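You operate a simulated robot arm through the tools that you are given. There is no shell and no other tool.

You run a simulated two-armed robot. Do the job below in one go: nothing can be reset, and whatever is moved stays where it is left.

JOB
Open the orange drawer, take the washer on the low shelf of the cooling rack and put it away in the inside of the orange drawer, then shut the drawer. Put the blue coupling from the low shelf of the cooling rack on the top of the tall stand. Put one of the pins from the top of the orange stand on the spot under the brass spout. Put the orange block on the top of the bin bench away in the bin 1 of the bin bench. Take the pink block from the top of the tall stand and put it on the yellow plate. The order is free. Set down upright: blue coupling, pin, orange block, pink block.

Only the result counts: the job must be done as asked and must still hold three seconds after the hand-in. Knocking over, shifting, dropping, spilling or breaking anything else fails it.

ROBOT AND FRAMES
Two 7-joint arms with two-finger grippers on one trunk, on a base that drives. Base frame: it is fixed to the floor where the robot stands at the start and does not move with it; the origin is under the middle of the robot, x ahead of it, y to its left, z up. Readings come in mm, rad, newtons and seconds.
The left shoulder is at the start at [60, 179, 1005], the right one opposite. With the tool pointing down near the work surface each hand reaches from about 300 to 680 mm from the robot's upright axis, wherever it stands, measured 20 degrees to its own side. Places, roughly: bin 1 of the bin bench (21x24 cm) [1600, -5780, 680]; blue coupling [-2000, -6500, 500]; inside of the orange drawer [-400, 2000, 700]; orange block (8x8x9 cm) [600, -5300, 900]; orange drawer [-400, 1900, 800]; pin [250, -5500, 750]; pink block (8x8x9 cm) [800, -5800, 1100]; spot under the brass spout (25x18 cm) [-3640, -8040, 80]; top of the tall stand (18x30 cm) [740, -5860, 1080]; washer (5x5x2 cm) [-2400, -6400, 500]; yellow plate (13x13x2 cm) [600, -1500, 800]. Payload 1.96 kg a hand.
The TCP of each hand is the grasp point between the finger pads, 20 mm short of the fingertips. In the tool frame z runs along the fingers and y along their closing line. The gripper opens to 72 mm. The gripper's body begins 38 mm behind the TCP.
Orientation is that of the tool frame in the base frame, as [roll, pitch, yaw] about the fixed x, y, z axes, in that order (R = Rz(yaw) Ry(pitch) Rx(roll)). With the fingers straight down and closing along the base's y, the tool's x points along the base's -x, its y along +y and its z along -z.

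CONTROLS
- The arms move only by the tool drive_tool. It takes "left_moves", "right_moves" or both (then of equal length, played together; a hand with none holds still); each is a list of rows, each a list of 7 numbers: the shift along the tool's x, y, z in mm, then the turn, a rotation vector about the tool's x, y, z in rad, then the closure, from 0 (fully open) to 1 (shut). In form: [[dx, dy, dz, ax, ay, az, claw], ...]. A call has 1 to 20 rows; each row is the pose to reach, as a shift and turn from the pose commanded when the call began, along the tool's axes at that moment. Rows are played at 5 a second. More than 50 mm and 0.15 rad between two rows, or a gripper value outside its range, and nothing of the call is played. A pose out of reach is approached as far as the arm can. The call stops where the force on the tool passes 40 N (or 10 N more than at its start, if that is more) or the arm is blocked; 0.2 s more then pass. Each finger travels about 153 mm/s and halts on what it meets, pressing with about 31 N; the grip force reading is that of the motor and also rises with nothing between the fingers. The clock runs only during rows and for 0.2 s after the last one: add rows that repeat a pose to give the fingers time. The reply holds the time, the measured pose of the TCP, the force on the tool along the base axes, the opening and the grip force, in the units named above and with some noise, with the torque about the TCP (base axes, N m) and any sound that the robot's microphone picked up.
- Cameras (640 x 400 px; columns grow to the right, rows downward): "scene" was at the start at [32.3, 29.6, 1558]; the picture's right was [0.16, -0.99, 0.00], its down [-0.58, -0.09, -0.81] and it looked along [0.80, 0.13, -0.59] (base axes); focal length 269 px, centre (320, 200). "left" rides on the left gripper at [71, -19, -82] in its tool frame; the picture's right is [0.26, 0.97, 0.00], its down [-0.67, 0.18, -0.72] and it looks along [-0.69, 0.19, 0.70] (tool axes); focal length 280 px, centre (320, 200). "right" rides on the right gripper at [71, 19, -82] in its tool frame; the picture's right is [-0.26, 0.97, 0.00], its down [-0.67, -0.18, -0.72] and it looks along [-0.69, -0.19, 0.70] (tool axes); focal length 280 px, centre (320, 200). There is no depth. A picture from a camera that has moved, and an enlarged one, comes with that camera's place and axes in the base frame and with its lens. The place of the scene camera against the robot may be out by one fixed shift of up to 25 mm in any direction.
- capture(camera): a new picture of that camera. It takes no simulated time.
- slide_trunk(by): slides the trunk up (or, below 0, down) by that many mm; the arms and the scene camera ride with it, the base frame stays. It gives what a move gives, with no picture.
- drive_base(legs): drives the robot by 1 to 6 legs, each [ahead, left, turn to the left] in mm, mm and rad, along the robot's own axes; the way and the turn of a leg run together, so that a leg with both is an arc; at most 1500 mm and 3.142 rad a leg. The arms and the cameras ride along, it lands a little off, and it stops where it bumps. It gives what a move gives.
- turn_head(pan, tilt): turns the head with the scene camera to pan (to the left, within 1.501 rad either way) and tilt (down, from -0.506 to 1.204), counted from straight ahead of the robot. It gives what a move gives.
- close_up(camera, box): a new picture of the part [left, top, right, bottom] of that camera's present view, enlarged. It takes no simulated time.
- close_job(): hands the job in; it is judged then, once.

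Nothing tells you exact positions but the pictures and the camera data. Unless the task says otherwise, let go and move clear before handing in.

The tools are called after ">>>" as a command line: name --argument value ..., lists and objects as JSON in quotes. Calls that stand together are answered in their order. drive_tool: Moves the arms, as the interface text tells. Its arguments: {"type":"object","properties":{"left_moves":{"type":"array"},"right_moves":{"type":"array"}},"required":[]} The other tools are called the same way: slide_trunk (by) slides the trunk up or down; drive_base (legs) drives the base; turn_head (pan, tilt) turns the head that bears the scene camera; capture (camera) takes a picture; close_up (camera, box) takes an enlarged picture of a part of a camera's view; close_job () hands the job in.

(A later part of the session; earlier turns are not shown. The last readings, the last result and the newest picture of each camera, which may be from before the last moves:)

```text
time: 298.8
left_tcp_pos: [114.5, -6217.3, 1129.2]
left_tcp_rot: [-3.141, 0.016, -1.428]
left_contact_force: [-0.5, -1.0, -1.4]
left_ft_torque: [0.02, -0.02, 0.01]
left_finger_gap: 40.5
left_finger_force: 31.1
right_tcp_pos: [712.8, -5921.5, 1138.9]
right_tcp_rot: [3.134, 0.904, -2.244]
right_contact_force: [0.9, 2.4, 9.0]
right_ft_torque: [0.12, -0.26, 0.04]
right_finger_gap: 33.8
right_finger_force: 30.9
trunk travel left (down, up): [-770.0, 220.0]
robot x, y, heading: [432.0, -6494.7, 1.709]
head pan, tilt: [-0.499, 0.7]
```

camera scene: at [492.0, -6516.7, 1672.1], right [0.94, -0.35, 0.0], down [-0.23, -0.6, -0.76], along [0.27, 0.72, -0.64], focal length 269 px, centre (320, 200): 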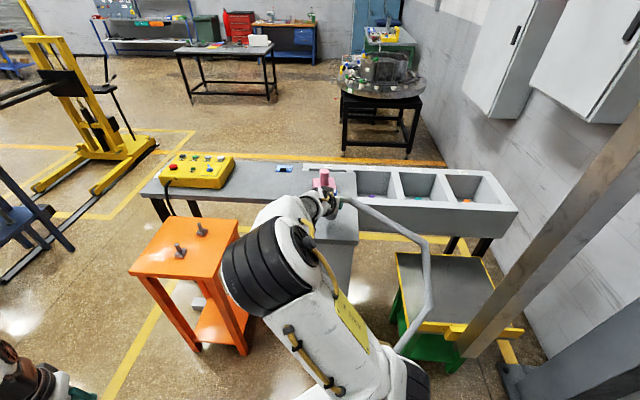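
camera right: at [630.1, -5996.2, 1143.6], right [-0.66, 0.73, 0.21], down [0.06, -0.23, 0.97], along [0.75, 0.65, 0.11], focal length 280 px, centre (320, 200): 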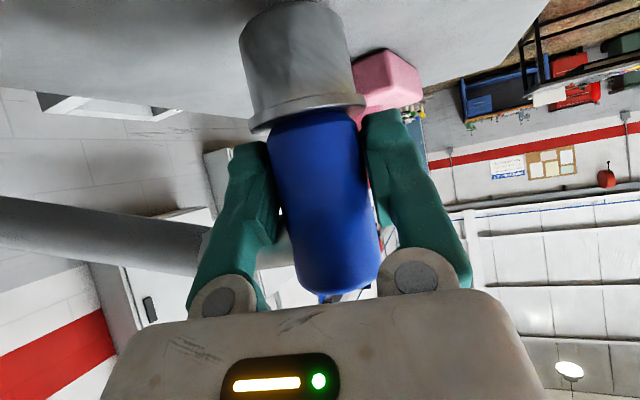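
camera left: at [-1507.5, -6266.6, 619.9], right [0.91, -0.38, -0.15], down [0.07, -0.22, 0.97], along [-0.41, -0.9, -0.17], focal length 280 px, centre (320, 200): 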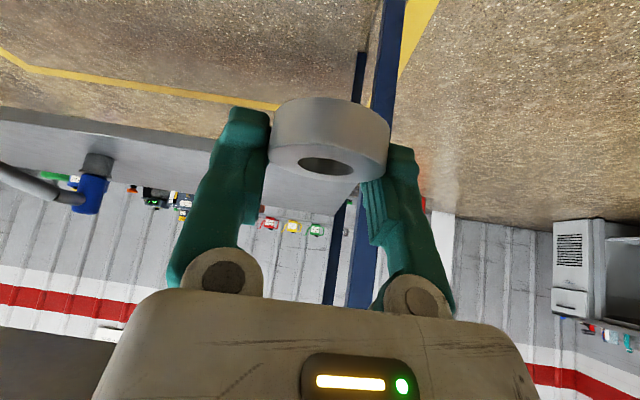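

Contact at 9 N. I'll ease off half a mm, open gently and withdraw the hand straight back.

>>> drive_tool --right_moves '[[-1, 0, -0.8, 0, 0, 0, 1], [-1, 0, -0.8, 0, 0, 0, 0.8], [-1, 0, -0.8, 0, 0, 0, 0.6], [-1, 0, -0.8, 0, 0, 0, 0.45], [-1, 0, -0.8, 0, 0, 0, 0.25], [-1, 0, -0.8, 0, 0, 0, 0], [-1, 0, -0.8, 0, 0, 0, 0]]'

>>> capture --camera "right"

>>> close_up --camera "scene" --box '[270, 140, 400, 250]'

```text
time: 300.4
left_tcp_pos: [115.7, -6216.9, 1128.8]
left_tcp_rot: [3.14, 0.014, -1.431]
left_contact_force: [-0.8, -0.2, -2.0]
left_ft_torque: [0.0, 0.02, -0.03]
left_finger_gap: 40.6
left_finger_force: 31.3
right_tcp_pos: [711.4, -5922.1, 1139.0]
right_tcp_rot: [3.139, 0.899, -2.244]
right_contact_force: [-0.6, -0.8, -0.3]
right_ft_torque: [0.02, 0.01, -0.02]
right_finger_gap: 72.1
right_finger_force: 0.0
trunk travel left (down, up): [-770.0, 220.0]
robot x, y, heading: [430.6, -6490.4, 1.712]
head pan, tilt: [-0.499, 0.7]
```

```text
taken
camera right: at [630.1, -5994.9, 1133.3], right [-0.65, 0.73, 0.21], down [0.06, -0.23, 0.97], along [0.75, 0.65, 0.11], focal length 280 px, centre (320, 200)
```

right: 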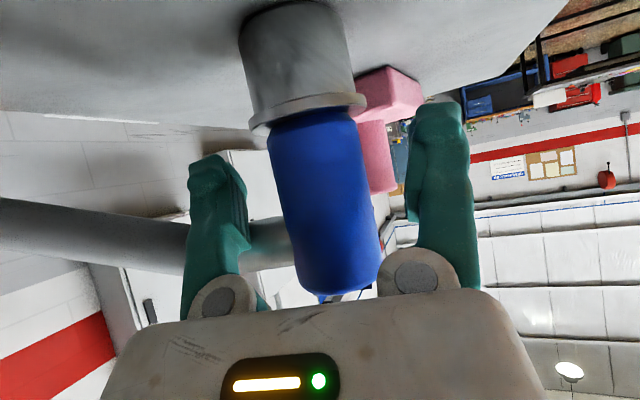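

```text
3.64 times, centred on (335, 195) of scene
camera zoom: at [478.2, -6456.8, 1672.2], right [0.94, -0.35, 0.0], down [-0.23, -0.6, -0.76], along [0.27, 0.72, -0.64], focal length 977 px, centre (266, 218)
```

zoom: 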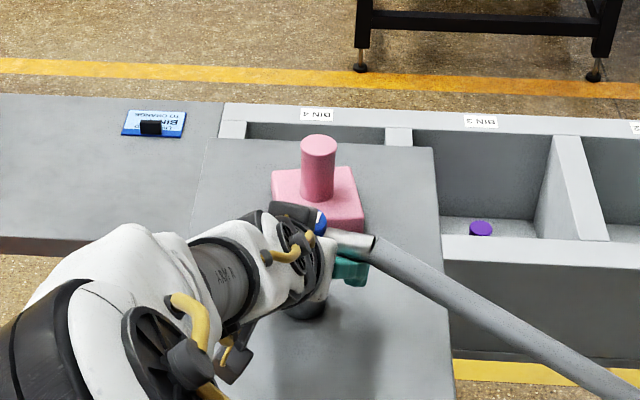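

The coupling stands free on the stand. I'll back the hand straight out.

>>> drive_tool --right_moves '[[12, 0, -15, 0, 0, 0, 0], [25, 0, -31, 0, 0, 0, 0], [43, 0, -54, 0, 0, 0, 0], [62, 0, -78, 0, 0, 0, 0], [80, 0, -101, 0, 0, 0, 0], [80, 0, -101, 0, 0, 0, 0]]'

>>> capture --camera "right"

>>> capture --camera "scene"

```text
time: 301.8
left_tcp_pos: [114.5, -6214.6, 1128.0]
left_tcp_rot: [3.142, 0.013, -1.429]
left_contact_force: [0.2, -0.4, -1.6]
left_ft_torque: [-0.01, 0.01, 0.0]
left_finger_gap: 40.5
left_finger_force: 31.4
right_tcp_pos: [634.6, -6021.5, 1137.4]
right_tcp_rot: [3.136, 0.9, -2.245]
right_contact_force: [0.7, 0.0, 0.6]
right_ft_torque: [-0.01, -0.03, -0.03]
right_finger_gap: 71.9
right_finger_force: 0.0
trunk travel left (down, up): [-770.0, 220.0]
robot x, y, heading: [433.2, -6493.7, 1.711]
head pan, tilt: [-0.499, 0.7]
```

```text
taken
camera right: at [550.2, -6095.5, 1132.5], right [-0.65, 0.73, 0.21], down [0.06, -0.23, 0.97], along [0.75, 0.65, 0.11], focal length 280 px, centre (320, 200)
```

right: 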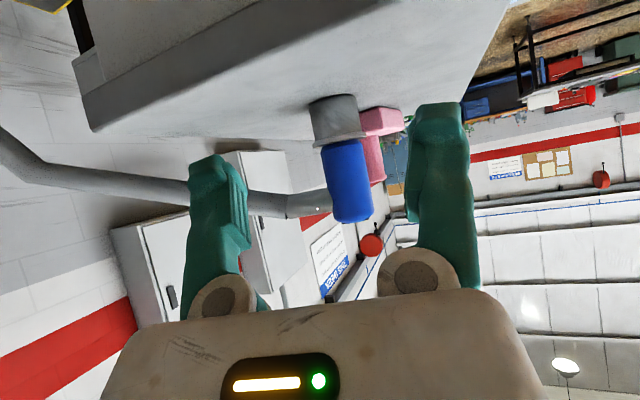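

```text
taken
camera scene: at [478.6, -6455.9, 1672.1], right [0.94, -0.35, 0.0], down [-0.23, -0.6, -0.76], along [0.27, 0.72, -0.64], focal length 269 px, centre (320, 200)
```

scene: 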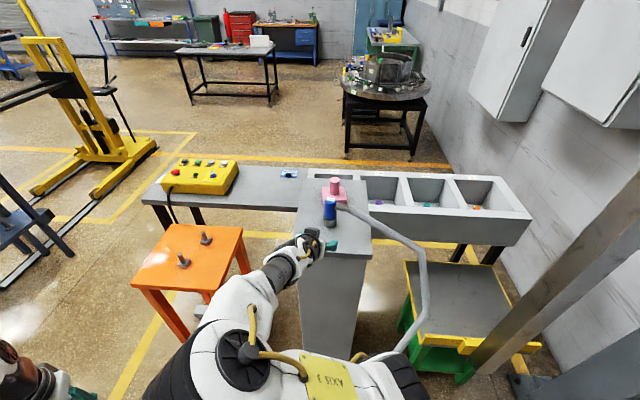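

The coupling stands upright on the stand's near half. Next is the pink block behind it: I'll raise the trunk, set the right hand pointing straight down again, and move to a spot from which it can reach the pink stem over the coupling.

>>> slide_trunk --by 215

>>> drive_tool --right_moves '[[0, 0, 0, 0, 0.13, 0, 0], [0, 0, 0, 0, 0.26, 0, 0], [0, 0, 0, 0, 0.39, 0, 0], [0, 0, 0, 0, 0.52, 0, 0], [0, 0, 0, 0, 0.65, 0, 0], [0, 0, 0, 0, 0.78, 0, 0], [0, 0, 0, 0, 0.9, 0, 0], [0, 0, 0, 0, 0.9, 0, 0]]'

>>> drive_tool --right_moves '[[0, 0, 0, 0, 0, -0.13, 0], [0, 0, 0, 0, 0, -0.26, 0], [0, 0, 0, 0, 0, -0.39, 0], [0, 0, 0, 0, 0, -0.52, 0], [0, 0, 0, 0, 0, -0.65, 0], [0, 0, 0, 0, 0, -0.78, 0], [0, 0, 0, 0, 0, -0.78, 0]]'

>>> capture --camera "scene"

```text
time: 304.1
left_tcp_pos: [114.4, -6217.4, 1344.4]
left_tcp_rot: [3.139, 0.016, -1.428]
left_contact_force: [0.0, 0.2, -0.9]
left_ft_torque: [0.02, 0.01, -0.02]
left_finger_gap: 40.5
left_finger_force: 30.9
right_tcp_pos: [632.6, -6021.6, 1352.8]
right_tcp_rot: [3.138, 0.902, -2.244]
right_contact_force: [-0.3, -0.5, 0.3]
right_ft_torque: [-0.01, 0.01, 0.0]
right_finger_gap: 71.8
right_finger_force: 0.0
trunk travel left (down, up): [-985.0, 5.0]
robot x, y, heading: [434.6, -6495.3, 1.71]
head pan, tilt: [-0.499, 0.7]
```

```text
time: 305.9
left_tcp_pos: [116.4, -6215.5, 1344.2]
left_tcp_rot: [-3.141, 0.016, -1.431]
left_contact_force: [-0.3, -0.9, -1.4]
left_ft_torque: [0.03, 0.0, 0.02]
left_finger_gap: 40.6
left_finger_force: 31.4
right_tcp_pos: [635.6, -6026.6, 1342.8]
right_tcp_rot: [-3.141, -0.014, -2.242]
right_contact_force: [0.4, 0.3, -0.2]
right_ft_torque: [-0.03, 0.01, -0.03]
right_finger_gap: 72.1
right_finger_force: 0.0
right hand out of reach, approached as far as the arm can: row 7, 8
trunk travel left (down, up): [-985.0, 5.0]
robot x, y, heading: [434.6, -6496.2, 1.708]
head pan, tilt: [-0.499, 0.7]
```

```text
time: 307.5
left_tcp_pos: [114.2, -6216.5, 1344.0]
left_tcp_rot: [3.14, 0.015, -1.429]
left_contact_force: [0.2, 0.1, -1.6]
left_ft_torque: [0.04, 0.0, -0.04]
left_finger_gap: 40.6
left_finger_force: 31.1
right_tcp_pos: [632.6, -6022.4, 1352.4]
right_tcp_rot: [3.142, 0.005, -1.459]
right_contact_force: [-0.4, 0.6, -0.6]
right_ft_torque: [-0.01, 0.02, 0.02]
right_finger_gap: 71.9
right_finger_force: 0.1
trunk travel left (down, up): [-985.0, 5.0]
robot x, y, heading: [434.1, -6491.0, 1.709]
head pan, tilt: [-0.499, 0.7]
```

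```text
taken
camera scene: at [478.2, -6456.7, 1887.2], right [0.94, -0.35, 0.0], down [-0.23, -0.6, -0.76], along [0.27, 0.72, -0.64], focal length 269 px, centre (320, 200)
```

scene: 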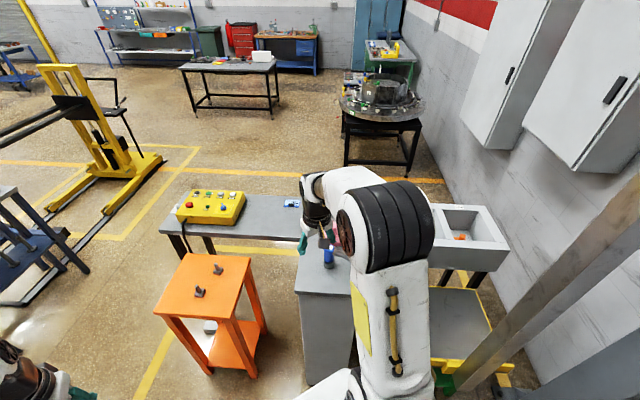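

>>> drive_base --legs '[[205, 66, 0], [0, 0, -0.51]]'

>>> capture --camera "right"

>>> turn_head --pan -0.2 --tilt 0.8

>>> capture --camera "scene"

```text
time: 310.6
left_tcp_pos: [198.2, -5896.1, 1345.3]
left_tcp_rot: [-3.14, 0.015, -1.947]
left_contact_force: [0.6, 0.9, -0.9]
left_ft_torque: [0.0, -0.02, 0.01]
left_finger_gap: 40.7
left_finger_force: 31.0
right_tcp_pos: [743.9, -5985.2, 1352.5]
right_tcp_rot: [3.141, 0.007, -1.975]
right_contact_force: [0.0, 0.6, 0.2]
right_ft_torque: [-0.03, -0.02, -0.01]
right_finger_gap: 72.0
right_finger_force: 0.1
trunk travel left (down, up): [-985.0, 5.0]
robot x, y, heading: [341.8, -6296.4, 1.2]
head pan, tilt: [-0.499, 0.7]
```

```text
taken
camera right: at [698.0, -6043.3, 1432.9], right [-0.78, 0.62, 0.0], down [0.43, 0.54, 0.72], along [0.45, 0.56, -0.69], focal length 280 px, centre (320, 200)
```

right: 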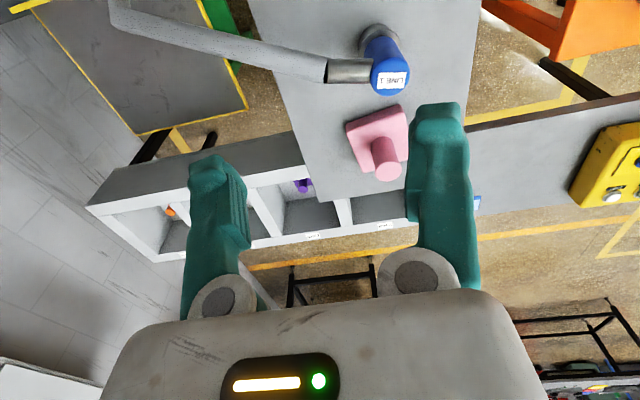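

```text
time: 311.4
left_tcp_pos: [198.5, -5896.4, 1344.6]
left_tcp_rot: [3.14, 0.016, -1.947]
left_contact_force: [0.0, 0.4, -1.1]
left_ft_torque: [-0.03, -0.04, 0.02]
left_finger_gap: 40.2
left_finger_force: 31.3
right_tcp_pos: [744.2, -5985.8, 1351.5]
right_tcp_rot: [3.141, 0.007, -1.977]
right_contact_force: [-0.2, 0.6, -0.5]
right_ft_torque: [-0.01, -0.03, 0.01]
right_finger_gap: 71.9
right_finger_force: 0.1
trunk travel left (down, up): [-985.0, 5.0]
robot x, y, heading: [341.2, -6297.4, 1.192]
head pan, tilt: [-0.201, 0.799]
```

```text
taken
camera scene: at [368.2, -6267.8, 1878.9], right [0.84, -0.55, 0.0], down [-0.39, -0.6, -0.7], along [0.38, 0.58, -0.72], focal length 269 px, centre (320, 200)
```

scene: 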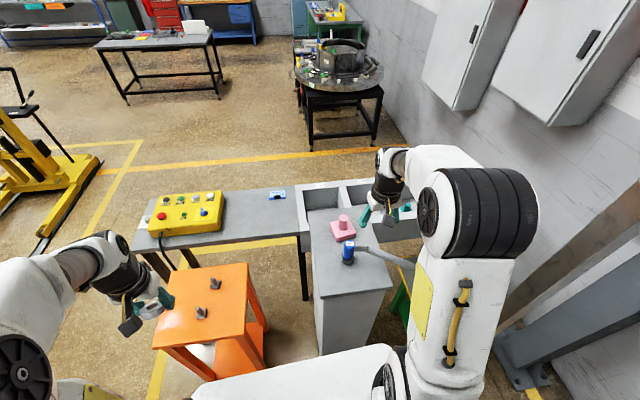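

The pink stem shows up about 170 mm ahead and 45 mm left of the right hand. I'll move over it at height, clear of the coupling.

>>> drive_tool --right_moves '[[-42, 11, 15, 0, 0, 0, 0], [-84, 22, 30, 0, 0, 0, 0], [-126, 33, 50, 0, 0, 0, 0], [-168, 44, 70, 0, 0, 0, 0], [-168, 44, 95, 0, 0, 0, 0], [-168, 44, 95, 0, 0, 0, 0]]'

>>> capture --camera "right"

>>> close_up --camera "scene" --box '[280, 130, 460, 280]'

```text
time: 312.9
left_tcp_pos: [199.2, -5899.0, 1344.4]
left_tcp_rot: [3.14, 0.016, -1.947]
left_contact_force: [-0.1, -0.6, -2.4]
left_ft_torque: [0.03, 0.0, 0.0]
left_finger_gap: 40.4
left_finger_force: 30.4
right_tcp_pos: [754.9, -5912.1, 1314.6]
right_tcp_rot: [3.142, 0.016, -1.979]
right_contact_force: [0.9, -1.4, 0.4]
right_ft_torque: [0.05, -0.03, -0.04]
right_finger_gap: 71.9
right_finger_force: 0.0
right hand out of reach, approached as far as the arm can: row 1, 2, 3, 4, 5, 6
trunk travel left (down, up): [-985.0, 5.0]
robot x, y, heading: [338.8, -6296.3, 1.193]
head pan, tilt: [-0.201, 0.799]
```

```text
taken
camera right: at [708.2, -5971.9, 1394.9], right [-0.78, 0.62, 0.0], down [0.43, 0.54, 0.73], along [0.45, 0.57, -0.69], focal length 280 px, centre (320, 200)
```

right: 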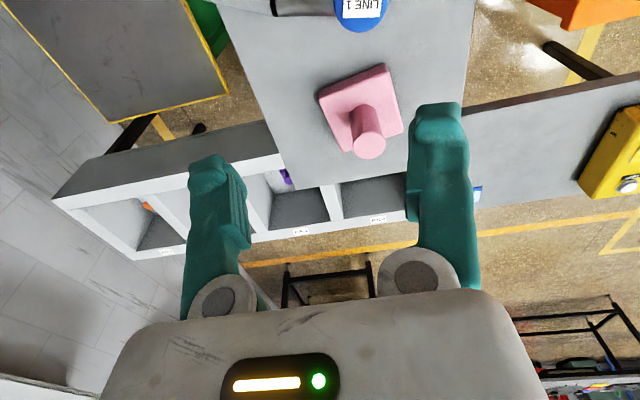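

```text
2.67 times, centred on (370, 205) of scene
camera zoom: at [367.1, -6269.3, 1878.9], right [0.84, -0.55, 0.0], down [-0.39, -0.6, -0.7], along [0.38, 0.58, -0.72], focal length 716 px, centre (187, 187)
```

zoom: 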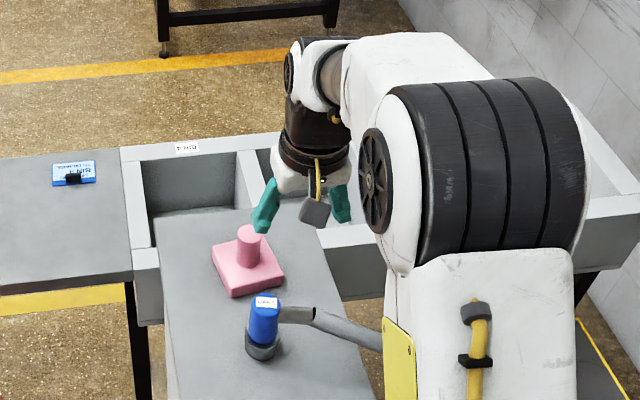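

The hand can't extend that far at this height. I'll bring the base about 60 mm closer so the pink stem falls within reach.

>>> drive_base --legs '[[60, 0, 0]]'

>>> drive_tool --right_moves '[[20, 0, 10, 0, 0, 0, 0], [40, 0, 20, 0, 0, 0, 0], [60, 0, 30, 0, 0, 0, 0], [60, 0, 30, 0, 0, 0, 0]]'

>>> capture --camera "right"

```text
time: 313.8
left_tcp_pos: [218.2, -5849.6, 1347.5]
left_tcp_rot: [3.139, 0.023, -1.948]
left_contact_force: [-0.1, -0.6, -0.7]
left_ft_torque: [0.08, -0.02, -0.01]
left_finger_gap: 40.3
left_finger_force: 31.4
right_tcp_pos: [774.6, -5865.6, 1319.8]
right_tcp_rot: [3.141, 0.023, -1.98]
right_contact_force: [-0.1, -0.8, 0.2]
right_ft_torque: [0.06, -0.01, -0.01]
right_finger_gap: 72.2
right_finger_force: 0.1
trunk travel left (down, up): [-985.0, 5.0]
robot x, y, heading: [359.2, -6243.0, 1.194]
head pan, tilt: [-0.201, 0.799]
```

```text
time: 314.8
left_tcp_pos: [222.7, -5839.8, 1343.7]
left_tcp_rot: [3.138, 0.014, -1.947]
left_contact_force: [-0.6, 0.2, -0.9]
left_ft_torque: [-0.03, 0.01, 0.01]
left_finger_gap: 40.6
left_finger_force: 31.5
right_tcp_pos: [754.6, -5909.0, 1283.8]
right_tcp_rot: [3.142, 0.013, -1.98]
right_contact_force: [0.6, 0.4, 0.8]
right_ft_torque: [-0.03, -0.02, 0.01]
right_finger_gap: 72.1
right_finger_force: 0.1
trunk travel left (down, up): [-985.0, 5.0]
robot x, y, heading: [365.1, -6241.1, 1.191]
head pan, tilt: [-0.201, 0.799]
```

```text
taken
camera right: at [709.0, -5968.4, 1364.5], right [-0.78, 0.62, 0.0], down [0.43, 0.54, 0.72], along [0.45, 0.57, -0.69], focal length 280 px, centre (320, 200)
```

right: 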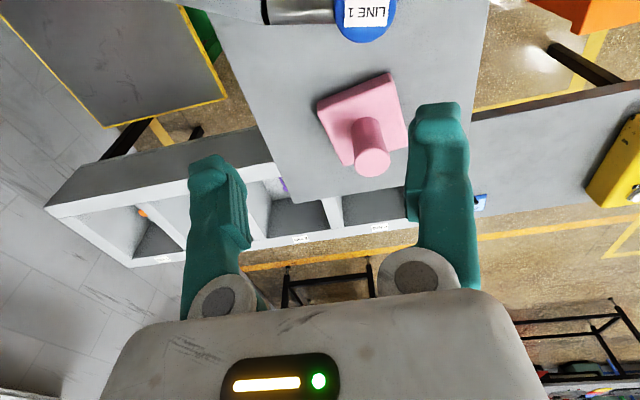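

>>> drive_tool --right_moves '[[-30, 8, 5, 0, 0, 0, 0], [-60, 16, 15, 0, 0, 0, 0], [-92, 24, 30, 0, 0, 0, 0], [-92, 24, 60, 0, 0, 0, 0], [-92, 24, 60, 0, 0, 0, 0]]'

>>> capture --camera "right"

>>> close_up --camera "scene" --box '[280, 130, 460, 280]'

```text
time: 316.0
left_tcp_pos: [222.5, -5840.8, 1344.0]
left_tcp_rot: [3.14, 0.015, -1.948]
left_contact_force: [-0.1, -0.7, -1.5]
left_ft_torque: [0.02, 0.0, 0.01]
left_finger_gap: 40.7
left_finger_force: 30.9
right_tcp_pos: [769.4, -5816.7, 1221.8]
right_tcp_rot: [-3.141, 0.017, -1.98]
right_contact_force: [-0.3, 0.4, -0.5]
right_ft_torque: [-0.04, -0.01, 0.02]
right_finger_gap: 72.0
right_finger_force: 0.1
trunk travel left (down, up): [-985.0, 5.0]
robot x, y, heading: [364.5, -6240.5, 1.188]
head pan, tilt: [-0.201, 0.799]
```

```text
taken
camera right: at [723.1, -5876.1, 1302.1], right [-0.78, 0.62, 0.0], down [0.43, 0.54, 0.73], along [0.45, 0.57, -0.69], focal length 280 px, centre (320, 200)
```

right: 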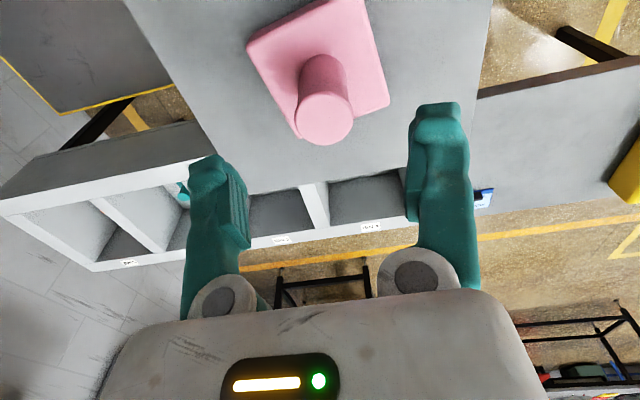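

```text
2.67 times, centred on (370, 205) of scene
camera zoom: at [390.1, -6211.9, 1878.9], right [0.84, -0.55, 0.0], down [-0.39, -0.6, -0.7], along [0.38, 0.58, -0.72], focal length 716 px, centre (187, 187)
```

zoom: 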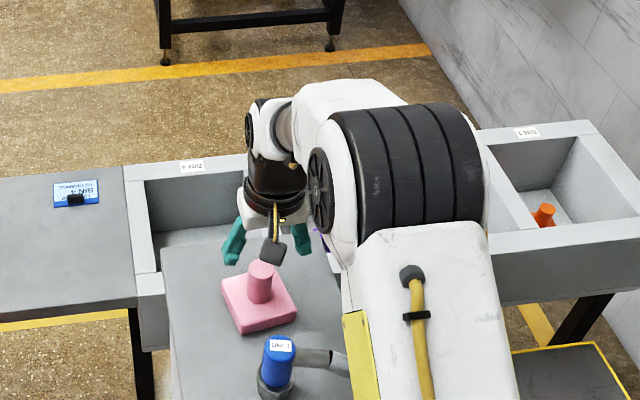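

The stem is nearly centred under the hand. I'll turn the wrist about half a radian so its camera stays clear of the coupling, then go down over the stem.

>>> drive_tool --right_moves '[[-7, 0, 0, 0, 0, 0.125, 0], [-7, 0, 0, 0, 0, 0.25, 0], [-7, 0, 0, 0, 0, 0.375, 0], [-7, 0, 0, 0, 0, 0.5, 0], [-7, 0, 25, 0, 0, 0.5, 0], [-7, 0, 25, 0, 0, 0.5, 0]]'

>>> capture --camera "right"

>>> close_up --camera "scene" --box '[300, 160, 420, 270]'

```text
time: 317.4
left_tcp_pos: [220.6, -5841.6, 1344.1]
left_tcp_rot: [3.141, 0.016, -1.947]
left_contact_force: [-0.4, 0.2, -1.3]
left_ft_torque: [0.01, 0.02, -0.02]
left_finger_gap: 40.4
left_finger_force: 30.3
right_tcp_pos: [772.8, -5809.9, 1200.6]
right_tcp_rot: [3.134, 0.013, -2.48]
right_contact_force: [0.1, -0.5, 0.1]
right_ft_torque: [0.03, 0.01, 0.02]
right_finger_gap: 71.9
right_finger_force: 0.0
trunk travel left (down, up): [-985.0, 5.0]
robot x, y, heading: [361.0, -6237.6, 1.194]
head pan, tilt: [-0.201, 0.799]
```

```text
taken
camera right: at [704.5, -5840.5, 1280.1], right [-0.39, 0.92, 0.01], down [0.64, 0.26, 0.72], along [0.66, 0.29, -0.69], focal length 280 px, centre (320, 200)
```

right: 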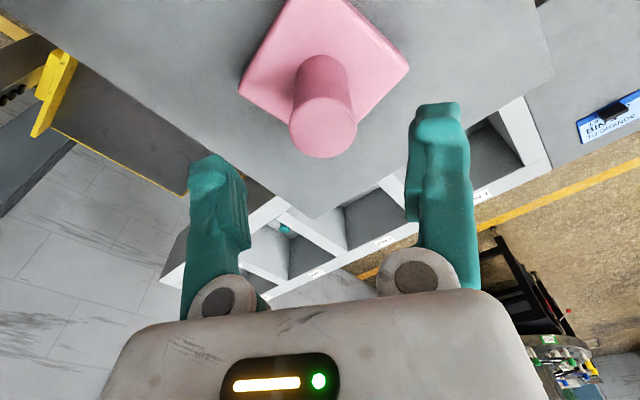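

```text
3.64 times, centred on (360, 215) of scene
camera zoom: at [390.1, -6212.3, 1878.9], right [0.84, -0.55, 0.0], down [-0.39, -0.6, -0.7], along [0.38, 0.58, -0.72], focal length 977 px, centre (174, 146)
```

zoom: 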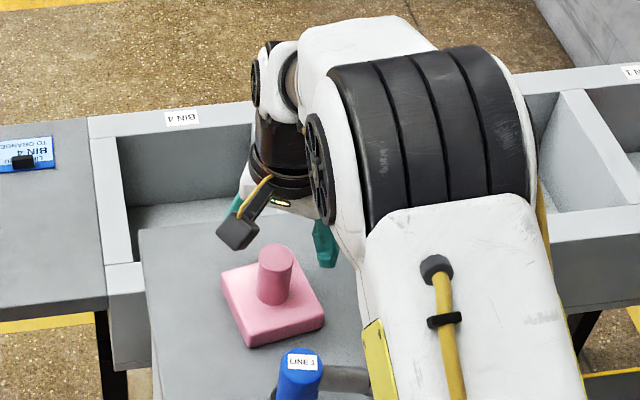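

>>> drive_tool --right_moves '[[0, 1, 20, 0, 0, 0, 0], [0, 1, 40, 0, 0, 0, 0], [0, 1, 54, 0, 0, 0, 0], [0, 1, 54, 0, 0, 0, 0]]'

>>> capture --camera "right"

>>> close_up --camera "scene" --box '[300, 160, 420, 270]'

```text
time: 318.4
left_tcp_pos: [222.1, -5842.2, 1344.6]
left_tcp_rot: [3.14, 0.016, -1.947]
left_contact_force: [-0.3, 1.0, -2.1]
left_ft_torque: [0.01, -0.02, -0.01]
left_finger_gap: 40.6
left_finger_force: 30.5
right_tcp_pos: [771.8, -5808.5, 1145.7]
right_tcp_rot: [3.134, 0.014, -2.481]
right_contact_force: [0.0, 0.4, 0.7]
right_ft_torque: [0.0, -0.02, 0.03]
right_finger_gap: 71.8
right_finger_force: 0.0
trunk travel left (down, up): [-985.0, 5.0]
robot x, y, heading: [365.2, -6237.8, 1.194]
head pan, tilt: [-0.201, 0.799]
```

```text
taken
camera right: at [703.6, -5839.3, 1227.5], right [-0.39, 0.92, 0.01], down [0.64, 0.26, 0.72], along [0.66, 0.29, -0.69], focal length 280 px, centre (320, 200)
```

right: 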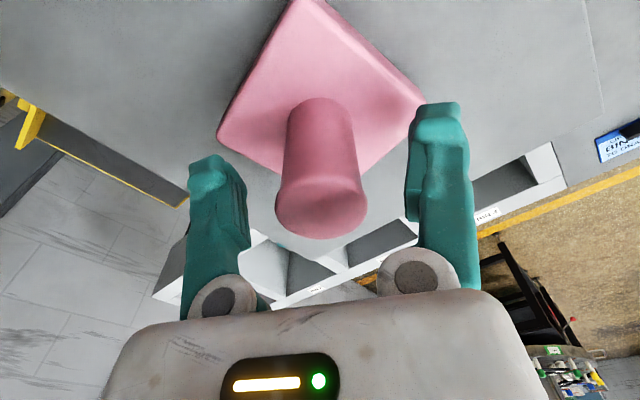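

```text
3.64 times, centred on (360, 215) of scene
camera zoom: at [390.1, -6212.1, 1878.9], right [0.84, -0.55, 0.0], down [-0.39, -0.6, -0.7], along [0.38, 0.58, -0.72], focal length 977 px, centre (174, 146)
```

zoom: 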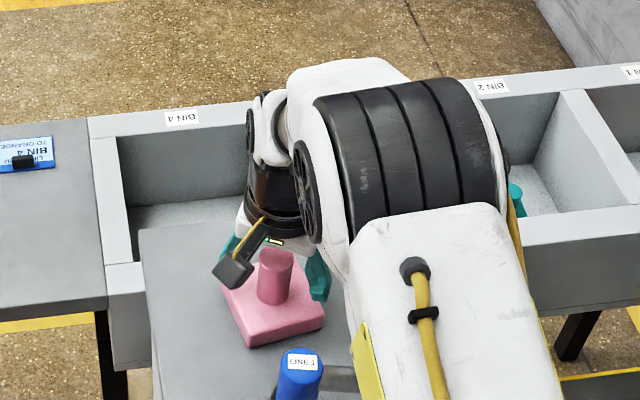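

>>> drive_tool --right_moves '[[0, 0, 0, 0, 0, 0, 0.3], [0, 0, 0, 0, 0, 0, 0.6], [0, 0, 0, 0, 0, 0, 1], [0, 0, 0, 0, 0, 0, 1], [0, 0, 0, 0, 0, 0, 1]]'

>>> drive_tool --right_moves '[[0, 0, -10, 0, 0, 0, 1], [0, 0, -40, 0, 0, 0, 1], [0, 0, -65, 0, 0, 0, 1], [0, 0, -65, 0, 0, 0, 1]]'

>>> capture --camera "right"

>>> close_up --camera "scene" --box '[300, 160, 420, 270]'

```text
time: 319.6
left_tcp_pos: [221.0, -5841.4, 1344.2]
left_tcp_rot: [3.139, 0.015, -1.949]
left_contact_force: [1.0, 0.8, -2.4]
left_ft_torque: [0.01, -0.05, -0.01]
left_finger_gap: 40.3
left_finger_force: 31.6
right_tcp_pos: [771.9, -5807.6, 1146.7]
right_tcp_rot: [3.134, 0.014, -2.481]
right_contact_force: [-0.4, -0.9, 0.0]
right_ft_torque: [0.05, -0.12, 0.14]
right_finger_gap: 32.1
right_finger_force: 30.0
trunk travel left (down, up): [-985.0, 5.0]
robot x, y, heading: [357.8, -6243.6, 1.192]
head pan, tilt: [-0.201, 0.799]
```

```text
time: 320.6
left_tcp_pos: [223.0, -5839.6, 1344.6]
left_tcp_rot: [3.139, 0.015, -1.946]
left_contact_force: [0.4, -0.3, -1.2]
left_ft_torque: [0.02, 0.0, -0.02]
left_finger_gap: 40.6
left_finger_force: 31.4
right_tcp_pos: [774.7, -5808.6, 1208.6]
right_tcp_rot: [3.137, 0.014, -2.48]
right_contact_force: [0.2, 0.0, -11.2]
right_ft_torque: [-0.04, 0.0, -0.01]
right_finger_gap: 32.0
right_finger_force: 31.0
trunk travel left (down, up): [-985.0, 5.0]
robot x, y, heading: [360.6, -6243.3, 1.193]
head pan, tilt: [-0.201, 0.799]
```

```text
taken
camera right: at [705.5, -5838.5, 1289.1], right [-0.39, 0.92, 0.01], down [0.64, 0.26, 0.72], along [0.66, 0.28, -0.69], focal length 280 px, centre (320, 200)
```

right: 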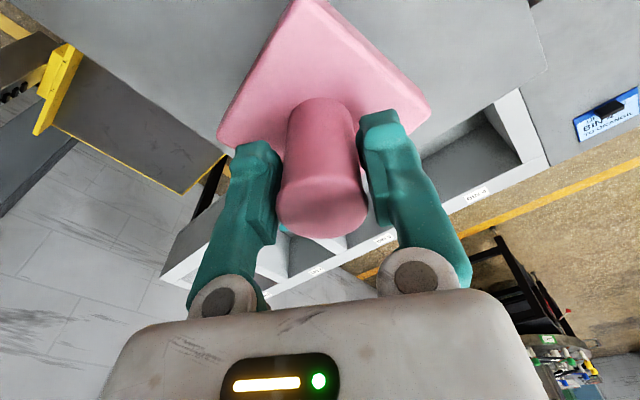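

```text
3.64 times, centred on (360, 215) of scene
camera zoom: at [392.3, -6209.6, 1878.8], right [0.84, -0.55, 0.0], down [-0.39, -0.6, -0.7], along [0.38, 0.58, -0.72], focal length 977 px, centre (174, 146)
```

zoom: 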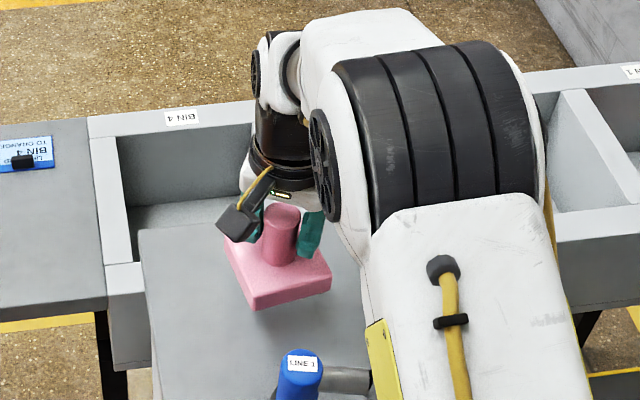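

The pink block is held (11 N). I'll carry it out to the left of the stand, away from the coupling, and then pull it back toward me.

>>> drive_tool --right_moves '[[20, 34, 0, 0, 0, 0, 1], [41, 69, 0, 0, 0, 0, 1], [61, 103, 0, 0, 0, 0, 1], [81, 138, 0, 0, 0, 0, 1], [101, 172, 0, 0, 0, 0, 1], [101, 172, 0, 0, 0, 0, 1]]'

>>> capture --camera "scene"

>>> capture --camera "right"

```text
time: 322.0
left_tcp_pos: [223.8, -5840.4, 1343.0]
left_tcp_rot: [3.141, 0.013, -1.947]
left_contact_force: [0.1, 0.2, -1.2]
left_ft_torque: [0.01, 0.0, -0.01]
left_finger_gap: 40.6
left_finger_force: 30.7
right_tcp_pos: [586.9, -5734.0, 1211.1]
right_tcp_rot: [3.133, 0.013, -2.479]
right_contact_force: [0.4, -0.2, -10.9]
right_ft_torque: [0.01, 0.02, -0.02]
right_finger_gap: 31.8
right_finger_force: 31.4
trunk travel left (down, up): [-985.0, 5.0]
robot x, y, heading: [361.0, -6237.8, 1.193]
head pan, tilt: [-0.201, 0.799]
```

```text
taken
camera scene: at [392.0, -6210.7, 1878.9], right [0.84, -0.55, 0.0], down [-0.39, -0.6, -0.7], along [0.38, 0.58, -0.72], focal length 269 px, centre (320, 200)
```

scene: 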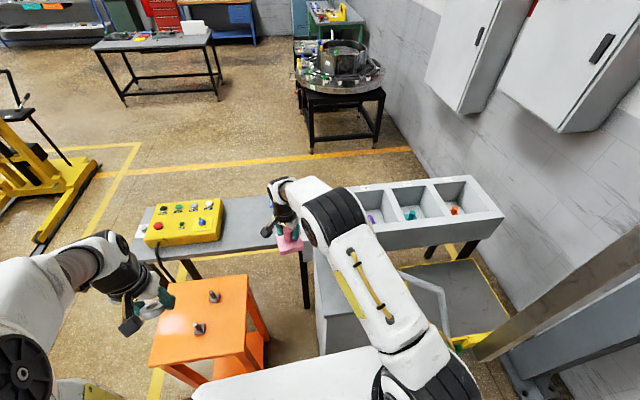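

```text
taken
camera right: at [517.7, -5765.2, 1291.4], right [-0.39, 0.92, 0.01], down [0.64, 0.26, 0.72], along [0.66, 0.28, -0.69], focal length 280 px, centre (320, 200)
```

right: 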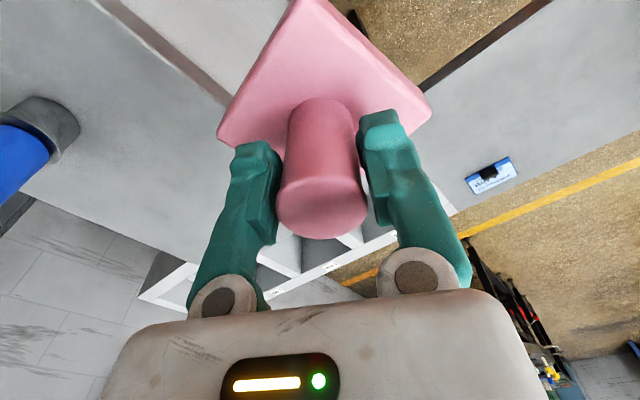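

>>> drive_tool --right_moves '[[32, -19, 0, 0, 0, 0, 1], [65, -38, 0, 0, 0, 0, 1], [97, -57, 0, 0, 0, 0, 1], [129, -76, 0, 0, 0, 0, 1], [129, -76, 0, 0, 0, 0, 1]]'

>>> turn_head --pan -1.4 --tilt 0.8

>>> capture --camera "scene"

>>> turn_head --pan 1.4 --tilt 0.6

>>> capture --camera "scene"

```text
time: 323.2
left_tcp_pos: [221.1, -5841.6, 1344.2]
left_tcp_rot: [3.139, 0.014, -1.948]
left_contact_force: [0.5, -0.5, -2.4]
left_ft_torque: [0.01, -0.01, -0.02]
left_finger_gap: 40.4
left_finger_force: 31.0
right_tcp_pos: [530.2, -5874.5, 1210.8]
right_tcp_rot: [3.135, 0.014, -2.48]
right_contact_force: [0.5, 0.1, -11.3]
right_ft_torque: [-0.01, 0.04, 0.05]
right_finger_gap: 32.1
right_finger_force: 31.0
trunk travel left (down, up): [-985.0, 5.0]
robot x, y, heading: [360.0, -6240.1, 1.194]
head pan, tilt: [-0.201, 0.799]
```

```text
time: 324.6
left_tcp_pos: [221.3, -5839.7, 1345.3]
left_tcp_rot: [3.138, 0.013, -1.949]
left_contact_force: [-0.7, 0.0, -1.7]
left_ft_torque: [0.03, -0.01, 0.0]
left_finger_gap: 40.6
left_finger_force: 30.8
right_tcp_pos: [530.7, -5875.4, 1209.9]
right_tcp_rot: [3.135, 0.013, -2.48]
right_contact_force: [0.6, 0.1, -10.6]
right_ft_torque: [-0.06, 0.03, -0.02]
right_finger_gap: 31.7
right_finger_force: 30.7
trunk travel left (down, up): [-985.0, 5.0]
robot x, y, heading: [362.3, -6239.9, 1.189]
head pan, tilt: [-1.4, 0.799]
```

```text
taken
camera scene: at [425.7, -6294.6, 1879.0], right [-0.2, -0.98, 0.0], down [-0.7, 0.15, -0.7], along [0.68, -0.14, -0.72], focal length 269 px, centre (320, 200)
```

scene: 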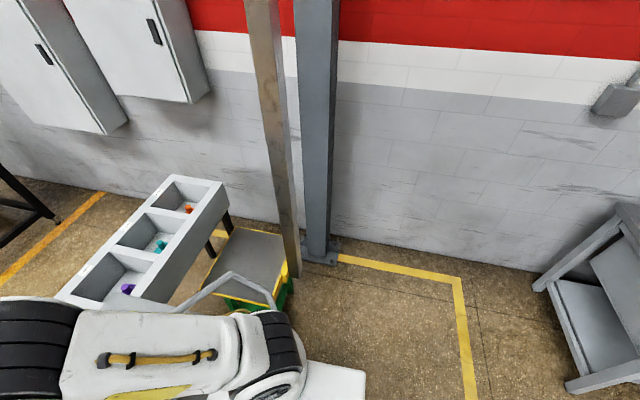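

```text
time: 327.1
left_tcp_pos: [222.6, -5840.7, 1343.2]
left_tcp_rot: [3.14, 0.013, -1.946]
left_contact_force: [0.4, 0.0, -1.4]
left_ft_torque: [0.02, 0.0, 0.01]
left_finger_gap: 40.5
left_finger_force: 31.4
right_tcp_pos: [530.0, -5873.4, 1209.6]
right_tcp_rot: [3.135, 0.013, -2.48]
right_contact_force: [-0.1, -0.1, -11.6]
right_ft_torque: [-0.02, 0.01, 0.04]
right_finger_gap: 31.8
right_finger_force: 30.9
trunk travel left (down, up): [-985.0, 5.0]
robot x, y, heading: [364.8, -6235.6, 1.193]
head pan, tilt: [1.4, 0.6]
```

```text
taken
camera scene: at [271.1, -6232.2, 1895.8], right [0.52, 0.85, 0.0], down [0.48, -0.3, -0.82], along [-0.7, 0.43, -0.57], focal length 269 px, centre (320, 200)
```

scene: 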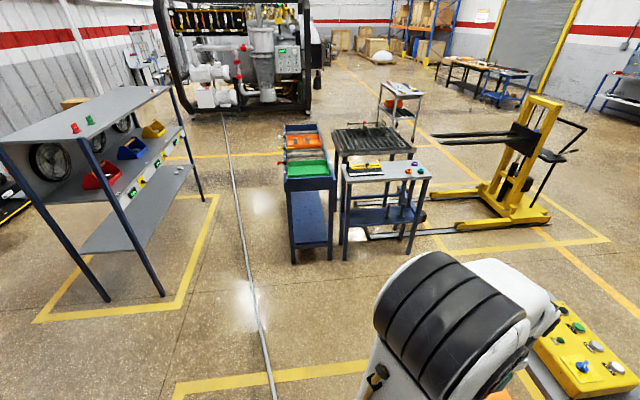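

The hose lies loosely on the floor and nothing pulled on it when I drove across, so it is no hindrance. Now I'll carry the pink block and the washer around the orange stand and the bench toward the grey table with the yellow plate.

>>> drive_base --legs '[[0, 930, 0], [1105, 457, 0]]'

>>> turn_head --pan -1.4 --tilt 0.6

>>> capture --camera "scene"

>>> close_up --camera "scene" --box '[220, 40, 520, 240]'

```text
time: 337.6
left_tcp_pos: [-621.3, -4284.5, 1344.4]
left_tcp_rot: [3.139, 0.016, -1.98]
left_contact_force: [-0.7, 0.4, -1.2]
left_ft_torque: [-0.03, 0.02, 0.03]
left_finger_gap: 40.5
left_finger_force: 30.8
right_tcp_pos: [-314.4, -4327.5, 1211.0]
right_tcp_rot: [3.133, 0.014, -2.51]
right_contact_force: [-0.2, -0.7, -10.2]
right_ft_torque: [-0.04, 0.02, 0.02]
right_finger_gap: 31.9
right_finger_force: 31.4
trunk travel left (down, up): [-985.0, 5.0]
robot x, y, heading: [-491.5, -4688.3, 1.163]
head pan, tilt: [1.4, 0.6]
```

```text
time: 340.1
left_tcp_pos: [-621.9, -4282.6, 1344.0]
left_tcp_rot: [3.139, 0.014, -1.98]
left_contact_force: [-0.8, 0.1, -0.8]
left_ft_torque: [0.0, 0.0, 0.02]
left_finger_gap: 40.4
left_finger_force: 31.1
right_tcp_pos: [-315.3, -4326.2, 1209.8]
right_tcp_rot: [3.136, 0.011, -2.511]
right_contact_force: [-0.3, -0.2, -10.6]
right_ft_torque: [0.01, 0.03, 0.05]
right_finger_gap: 31.7
right_finger_force: 30.8
trunk travel left (down, up): [-985.0, 5.0]
robot x, y, heading: [-493.7, -4685.5, 1.166]
head pan, tilt: [-1.4, 0.6]
```

```text
taken
camera scene: at [-424.3, -4745.0, 1895.8], right [-0.24, -0.97, 0.0], down [-0.55, 0.13, -0.83], along [0.8, -0.19, -0.56], focal length 269 px, centre (320, 200)
```

scene: 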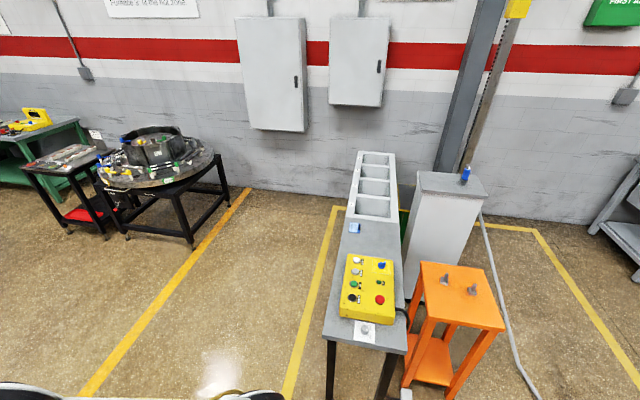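

```text
2.00 times, centred on (370, 140) of scene
camera zoom: at [-424.3, -4745.0, 1895.8], right [-0.24, -0.97, 0.0], down [-0.55, 0.13, -0.83], along [0.8, -0.19, -0.56], focal length 537 px, centre (220, 320)
```

zoom: 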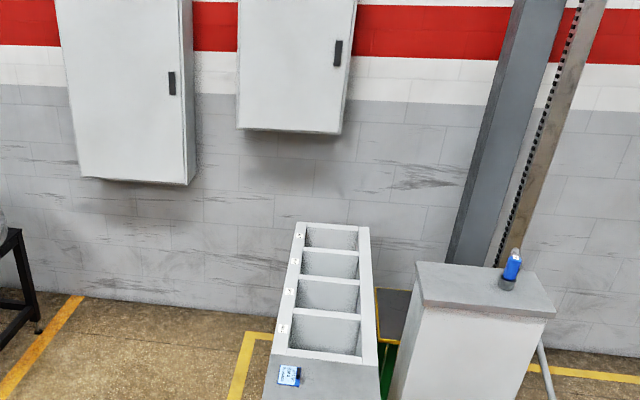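

>>> drive_base --legs '[[563, -77, 0], [932, -144, 0], [866, 263, 0]]'

>>> turn_head --pan 0.0 --tilt 0.7

>>> capture --camera "scene"

>>> capture --camera "right"

```text
time: 352.3
left_tcp_pos: [294.9, -2094.8, 1343.8]
left_tcp_rot: [3.139, 0.017, -1.999]
left_contact_force: [0.1, -0.3, -1.6]
left_ft_torque: [0.04, -0.03, 0.03]
left_finger_gap: 40.9
left_finger_force: 31.1
right_tcp_pos: [600.0, -2142.9, 1210.0]
right_tcp_rot: [3.135, 0.014, -2.53]
right_contact_force: [-1.0, -1.0, -10.0]
right_ft_torque: [0.01, 0.06, 0.01]
right_finger_gap: 31.5
right_finger_force: 30.6
trunk travel left (down, up): [-985.0, 5.0]
robot x, y, heading: [414.6, -2495.5, 1.134]
head pan, tilt: [-1.4, 0.6]
```

```text
time: 353.8
left_tcp_pos: [294.8, -2093.6, 1344.3]
left_tcp_rot: [3.14, 0.015, -1.999]
left_contact_force: [0.6, -0.7, -0.5]
left_ft_torque: [0.04, 0.0, 0.01]
left_finger_gap: 40.4
left_finger_force: 30.9
right_tcp_pos: [601.8, -2141.7, 1208.8]
right_tcp_rot: [3.136, 0.012, -2.533]
right_contact_force: [-0.4, -0.1, -10.7]
right_ft_torque: [-0.02, 0.03, 0.04]
right_finger_gap: 31.7
right_finger_force: 31.3
trunk travel left (down, up): [-985.0, 5.0]
robot x, y, heading: [414.9, -2501.3, 1.14]
head pan, tilt: [0.0, 0.7]
```

```text
taken
camera scene: at [431.9, -2457.9, 1887.1], right [0.91, -0.42, 0.0], down [-0.27, -0.59, -0.76], along [0.32, 0.69, -0.64], focal length 269 px, centre (320, 200)
```

scene: 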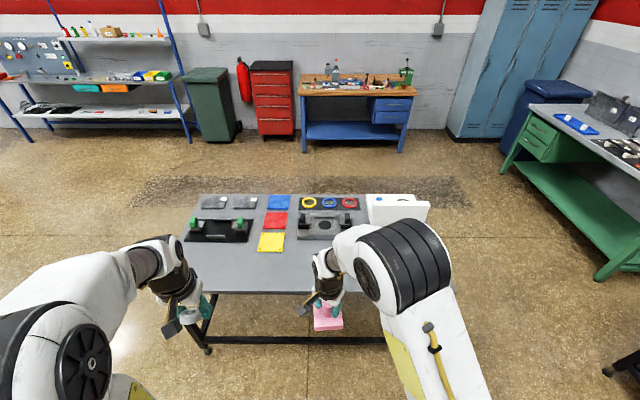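

```text
taken
camera right: at [531.2, -2168.6, 1290.3], right [-0.34, 0.94, 0.01], down [0.65, 0.23, 0.72], along [0.68, 0.25, -0.69], focal length 280 px, centre (320, 200)
```

right: 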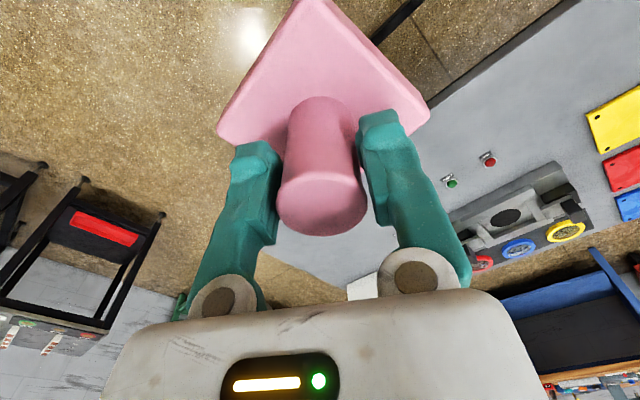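

The yellow plate is at about [599, -1478], some 287 mm in from the table's near edge. I'll lower the trunk somewhat and drive up to the table so that the plate is in front of the right hand.

>>> slide_trunk --by -160

>>> drive_base --legs '[[0, 412, 0], [300, 0, 0]]'

>>> turn_head --pan -0.1 --tilt 0.8

>>> capture --camera "scene"

>>> capture --camera "right"

```text
time: 355.6
left_tcp_pos: [294.5, -2092.4, 1184.2]
left_tcp_rot: [3.14, 0.014, -1.998]
left_contact_force: [0.7, -0.3, -1.4]
left_ft_torque: [0.02, -0.02, 0.02]
left_finger_gap: 40.5
left_finger_force: 31.3
right_tcp_pos: [600.9, -2141.0, 1049.9]
right_tcp_rot: [3.135, 0.013, -2.529]
right_contact_force: [0.0, -0.1, -10.4]
right_ft_torque: [-0.03, -0.01, -0.03]
right_finger_gap: 31.7
right_finger_force: 31.2
trunk travel left (down, up): [-825.0, 165.0]
robot x, y, heading: [414.7, -2497.5, 1.145]
head pan, tilt: [0.0, 0.7]
```

```text
time: 359.8
left_tcp_pos: [48.9, -1646.3, 1184.1]
left_tcp_rot: [3.139, 0.017, -2.005]
left_contact_force: [0.1, 0.2, -0.8]
left_ft_torque: [0.0, -0.03, -0.02]
left_finger_gap: 40.8
left_finger_force: 31.1
right_tcp_pos: [354.5, -1697.4, 1051.3]
right_tcp_rot: [3.135, 0.015, -2.534]
right_contact_force: [0.8, -0.8, -11.1]
right_ft_torque: [-0.02, 0.0, 0.0]
right_finger_gap: 31.6
right_finger_force: 31.1
trunk travel left (down, up): [-825.0, 165.0]
robot x, y, heading: [167.9, -2048.0, 1.134]
head pan, tilt: [0.0, 0.7]
```

```text
time: 360.5
left_tcp_pos: [49.4, -1644.9, 1183.9]
left_tcp_rot: [3.14, 0.013, -2.004]
left_contact_force: [-0.2, 0.1, -1.0]
left_ft_torque: [-0.01, -0.01, 0.01]
left_finger_gap: 40.7
left_finger_force: 31.2
right_tcp_pos: [355.4, -1696.9, 1049.2]
right_tcp_rot: [3.135, 0.012, -2.536]
right_contact_force: [0.0, -0.2, -11.4]
right_ft_torque: [0.0, 0.01, -0.02]
right_finger_gap: 32.0
right_finger_force: 31.0
trunk travel left (down, up): [-825.0, 165.0]
robot x, y, heading: [168.6, -2053.3, 1.133]
head pan, tilt: [-0.099, 0.799]
```

```text
taken
camera scene: at [189.6, -2019.2, 1718.9], right [0.86, -0.51, 0.0], down [-0.36, -0.62, -0.7], along [0.35, 0.6, -0.72], focal length 269 px, centre (320, 200)
```

scene: 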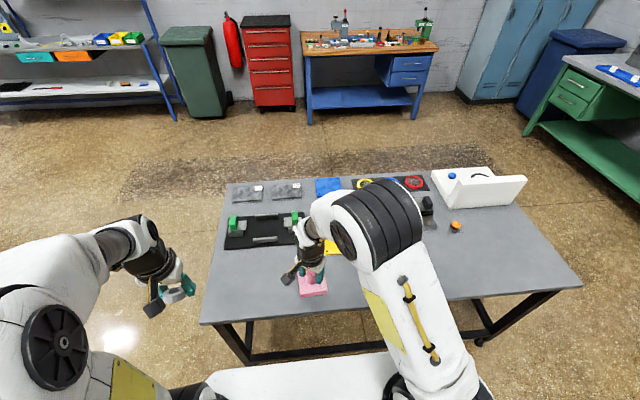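

```text
taken
camera right: at [285.4, -1723.4, 1130.1], right [-0.33, 0.94, 0.01], down [0.65, 0.23, 0.72], along [0.68, 0.25, -0.69], focal length 280 px, centre (320, 200)
```

right: 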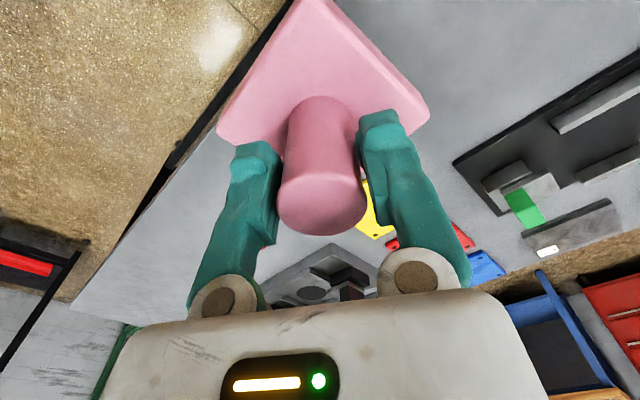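

>>> drive_base --legs '[[82, 0, 0]]'

>>> drive_tool --right_moves '[[10, -30, 0, 0, 0, 0, 1], [20, -60, 0, 0, 0, 0, 1], [25, -75, 0, 0, 0, 0, 1], [25, -75, 0, 0, 0, 0, 1]]'

>>> capture --camera "scene"

>>> close_up --camera "scene" --box '[220, 170, 440, 330]'

```text
time: 361.6
left_tcp_pos: [82.3, -1572.6, 1183.9]
left_tcp_rot: [3.14, 0.015, -2.003]
left_contact_force: [0.3, -0.1, -0.8]
left_ft_torque: [0.02, -0.02, -0.03]
left_finger_gap: 40.5
left_finger_force: 31.2
right_tcp_pos: [389.0, -1624.1, 1050.8]
right_tcp_rot: [3.138, 0.013, -2.536]
right_contact_force: [-0.9, 0.2, -10.9]
right_ft_torque: [-0.01, 0.0, -0.02]
right_finger_gap: 31.7
right_finger_force: 31.4
trunk travel left (down, up): [-825.0, 165.0]
robot x, y, heading: [198.3, -1978.0, 1.131]
head pan, tilt: [-0.099, 0.799]
```

```text
time: 362.6
left_tcp_pos: [83.0, -1572.4, 1183.7]
left_tcp_rot: [3.14, 0.016, -2.004]
left_contact_force: [0.0, 0.1, -2.4]
left_ft_torque: [0.04, -0.04, 0.03]
left_finger_gap: 40.6
left_finger_force: 30.6
right_tcp_pos: [412.7, -1700.4, 1050.7]
right_tcp_rot: [3.137, 0.012, -2.537]
right_contact_force: [-0.3, -1.0, -11.3]
right_ft_torque: [0.02, 0.02, 0.01]
right_finger_gap: 31.6
right_finger_force: 30.7
trunk travel left (down, up): [-825.0, 165.0]
robot x, y, heading: [199.9, -1977.9, 1.138]
head pan, tilt: [-0.099, 0.799]
```

```text
taken
camera scene: at [223.1, -1947.5, 1718.9], right [0.86, -0.51, 0.0], down [-0.36, -0.62, -0.7], along [0.35, 0.6, -0.72], focal length 269 px, centre (320, 200)
```

scene: 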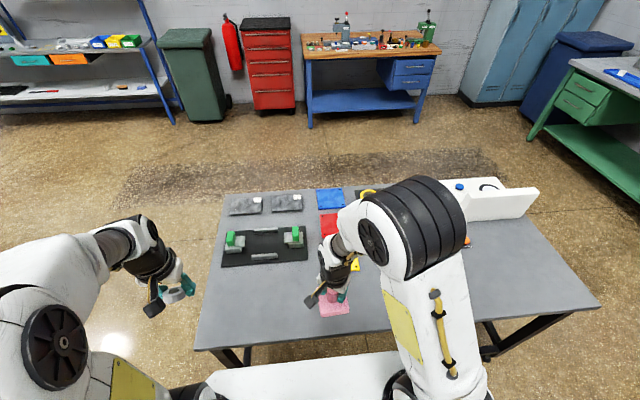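

```text
2.50 times, centred on (330, 250) of scene
camera zoom: at [223.1, -1947.5, 1718.9], right [0.86, -0.51, 0.0], down [-0.36, -0.62, -0.7], along [0.35, 0.6, -0.72], focal length 672 px, centre (295, 75)
```

zoom: 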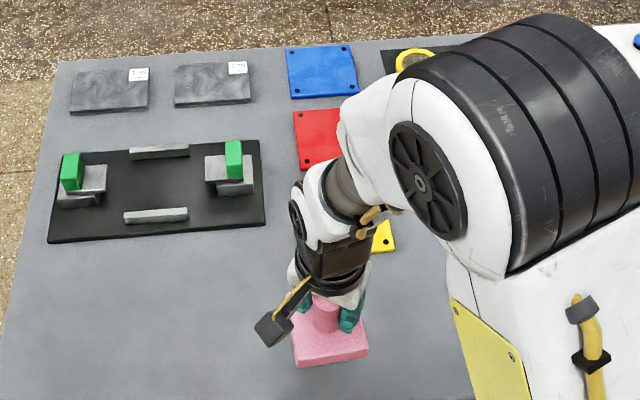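

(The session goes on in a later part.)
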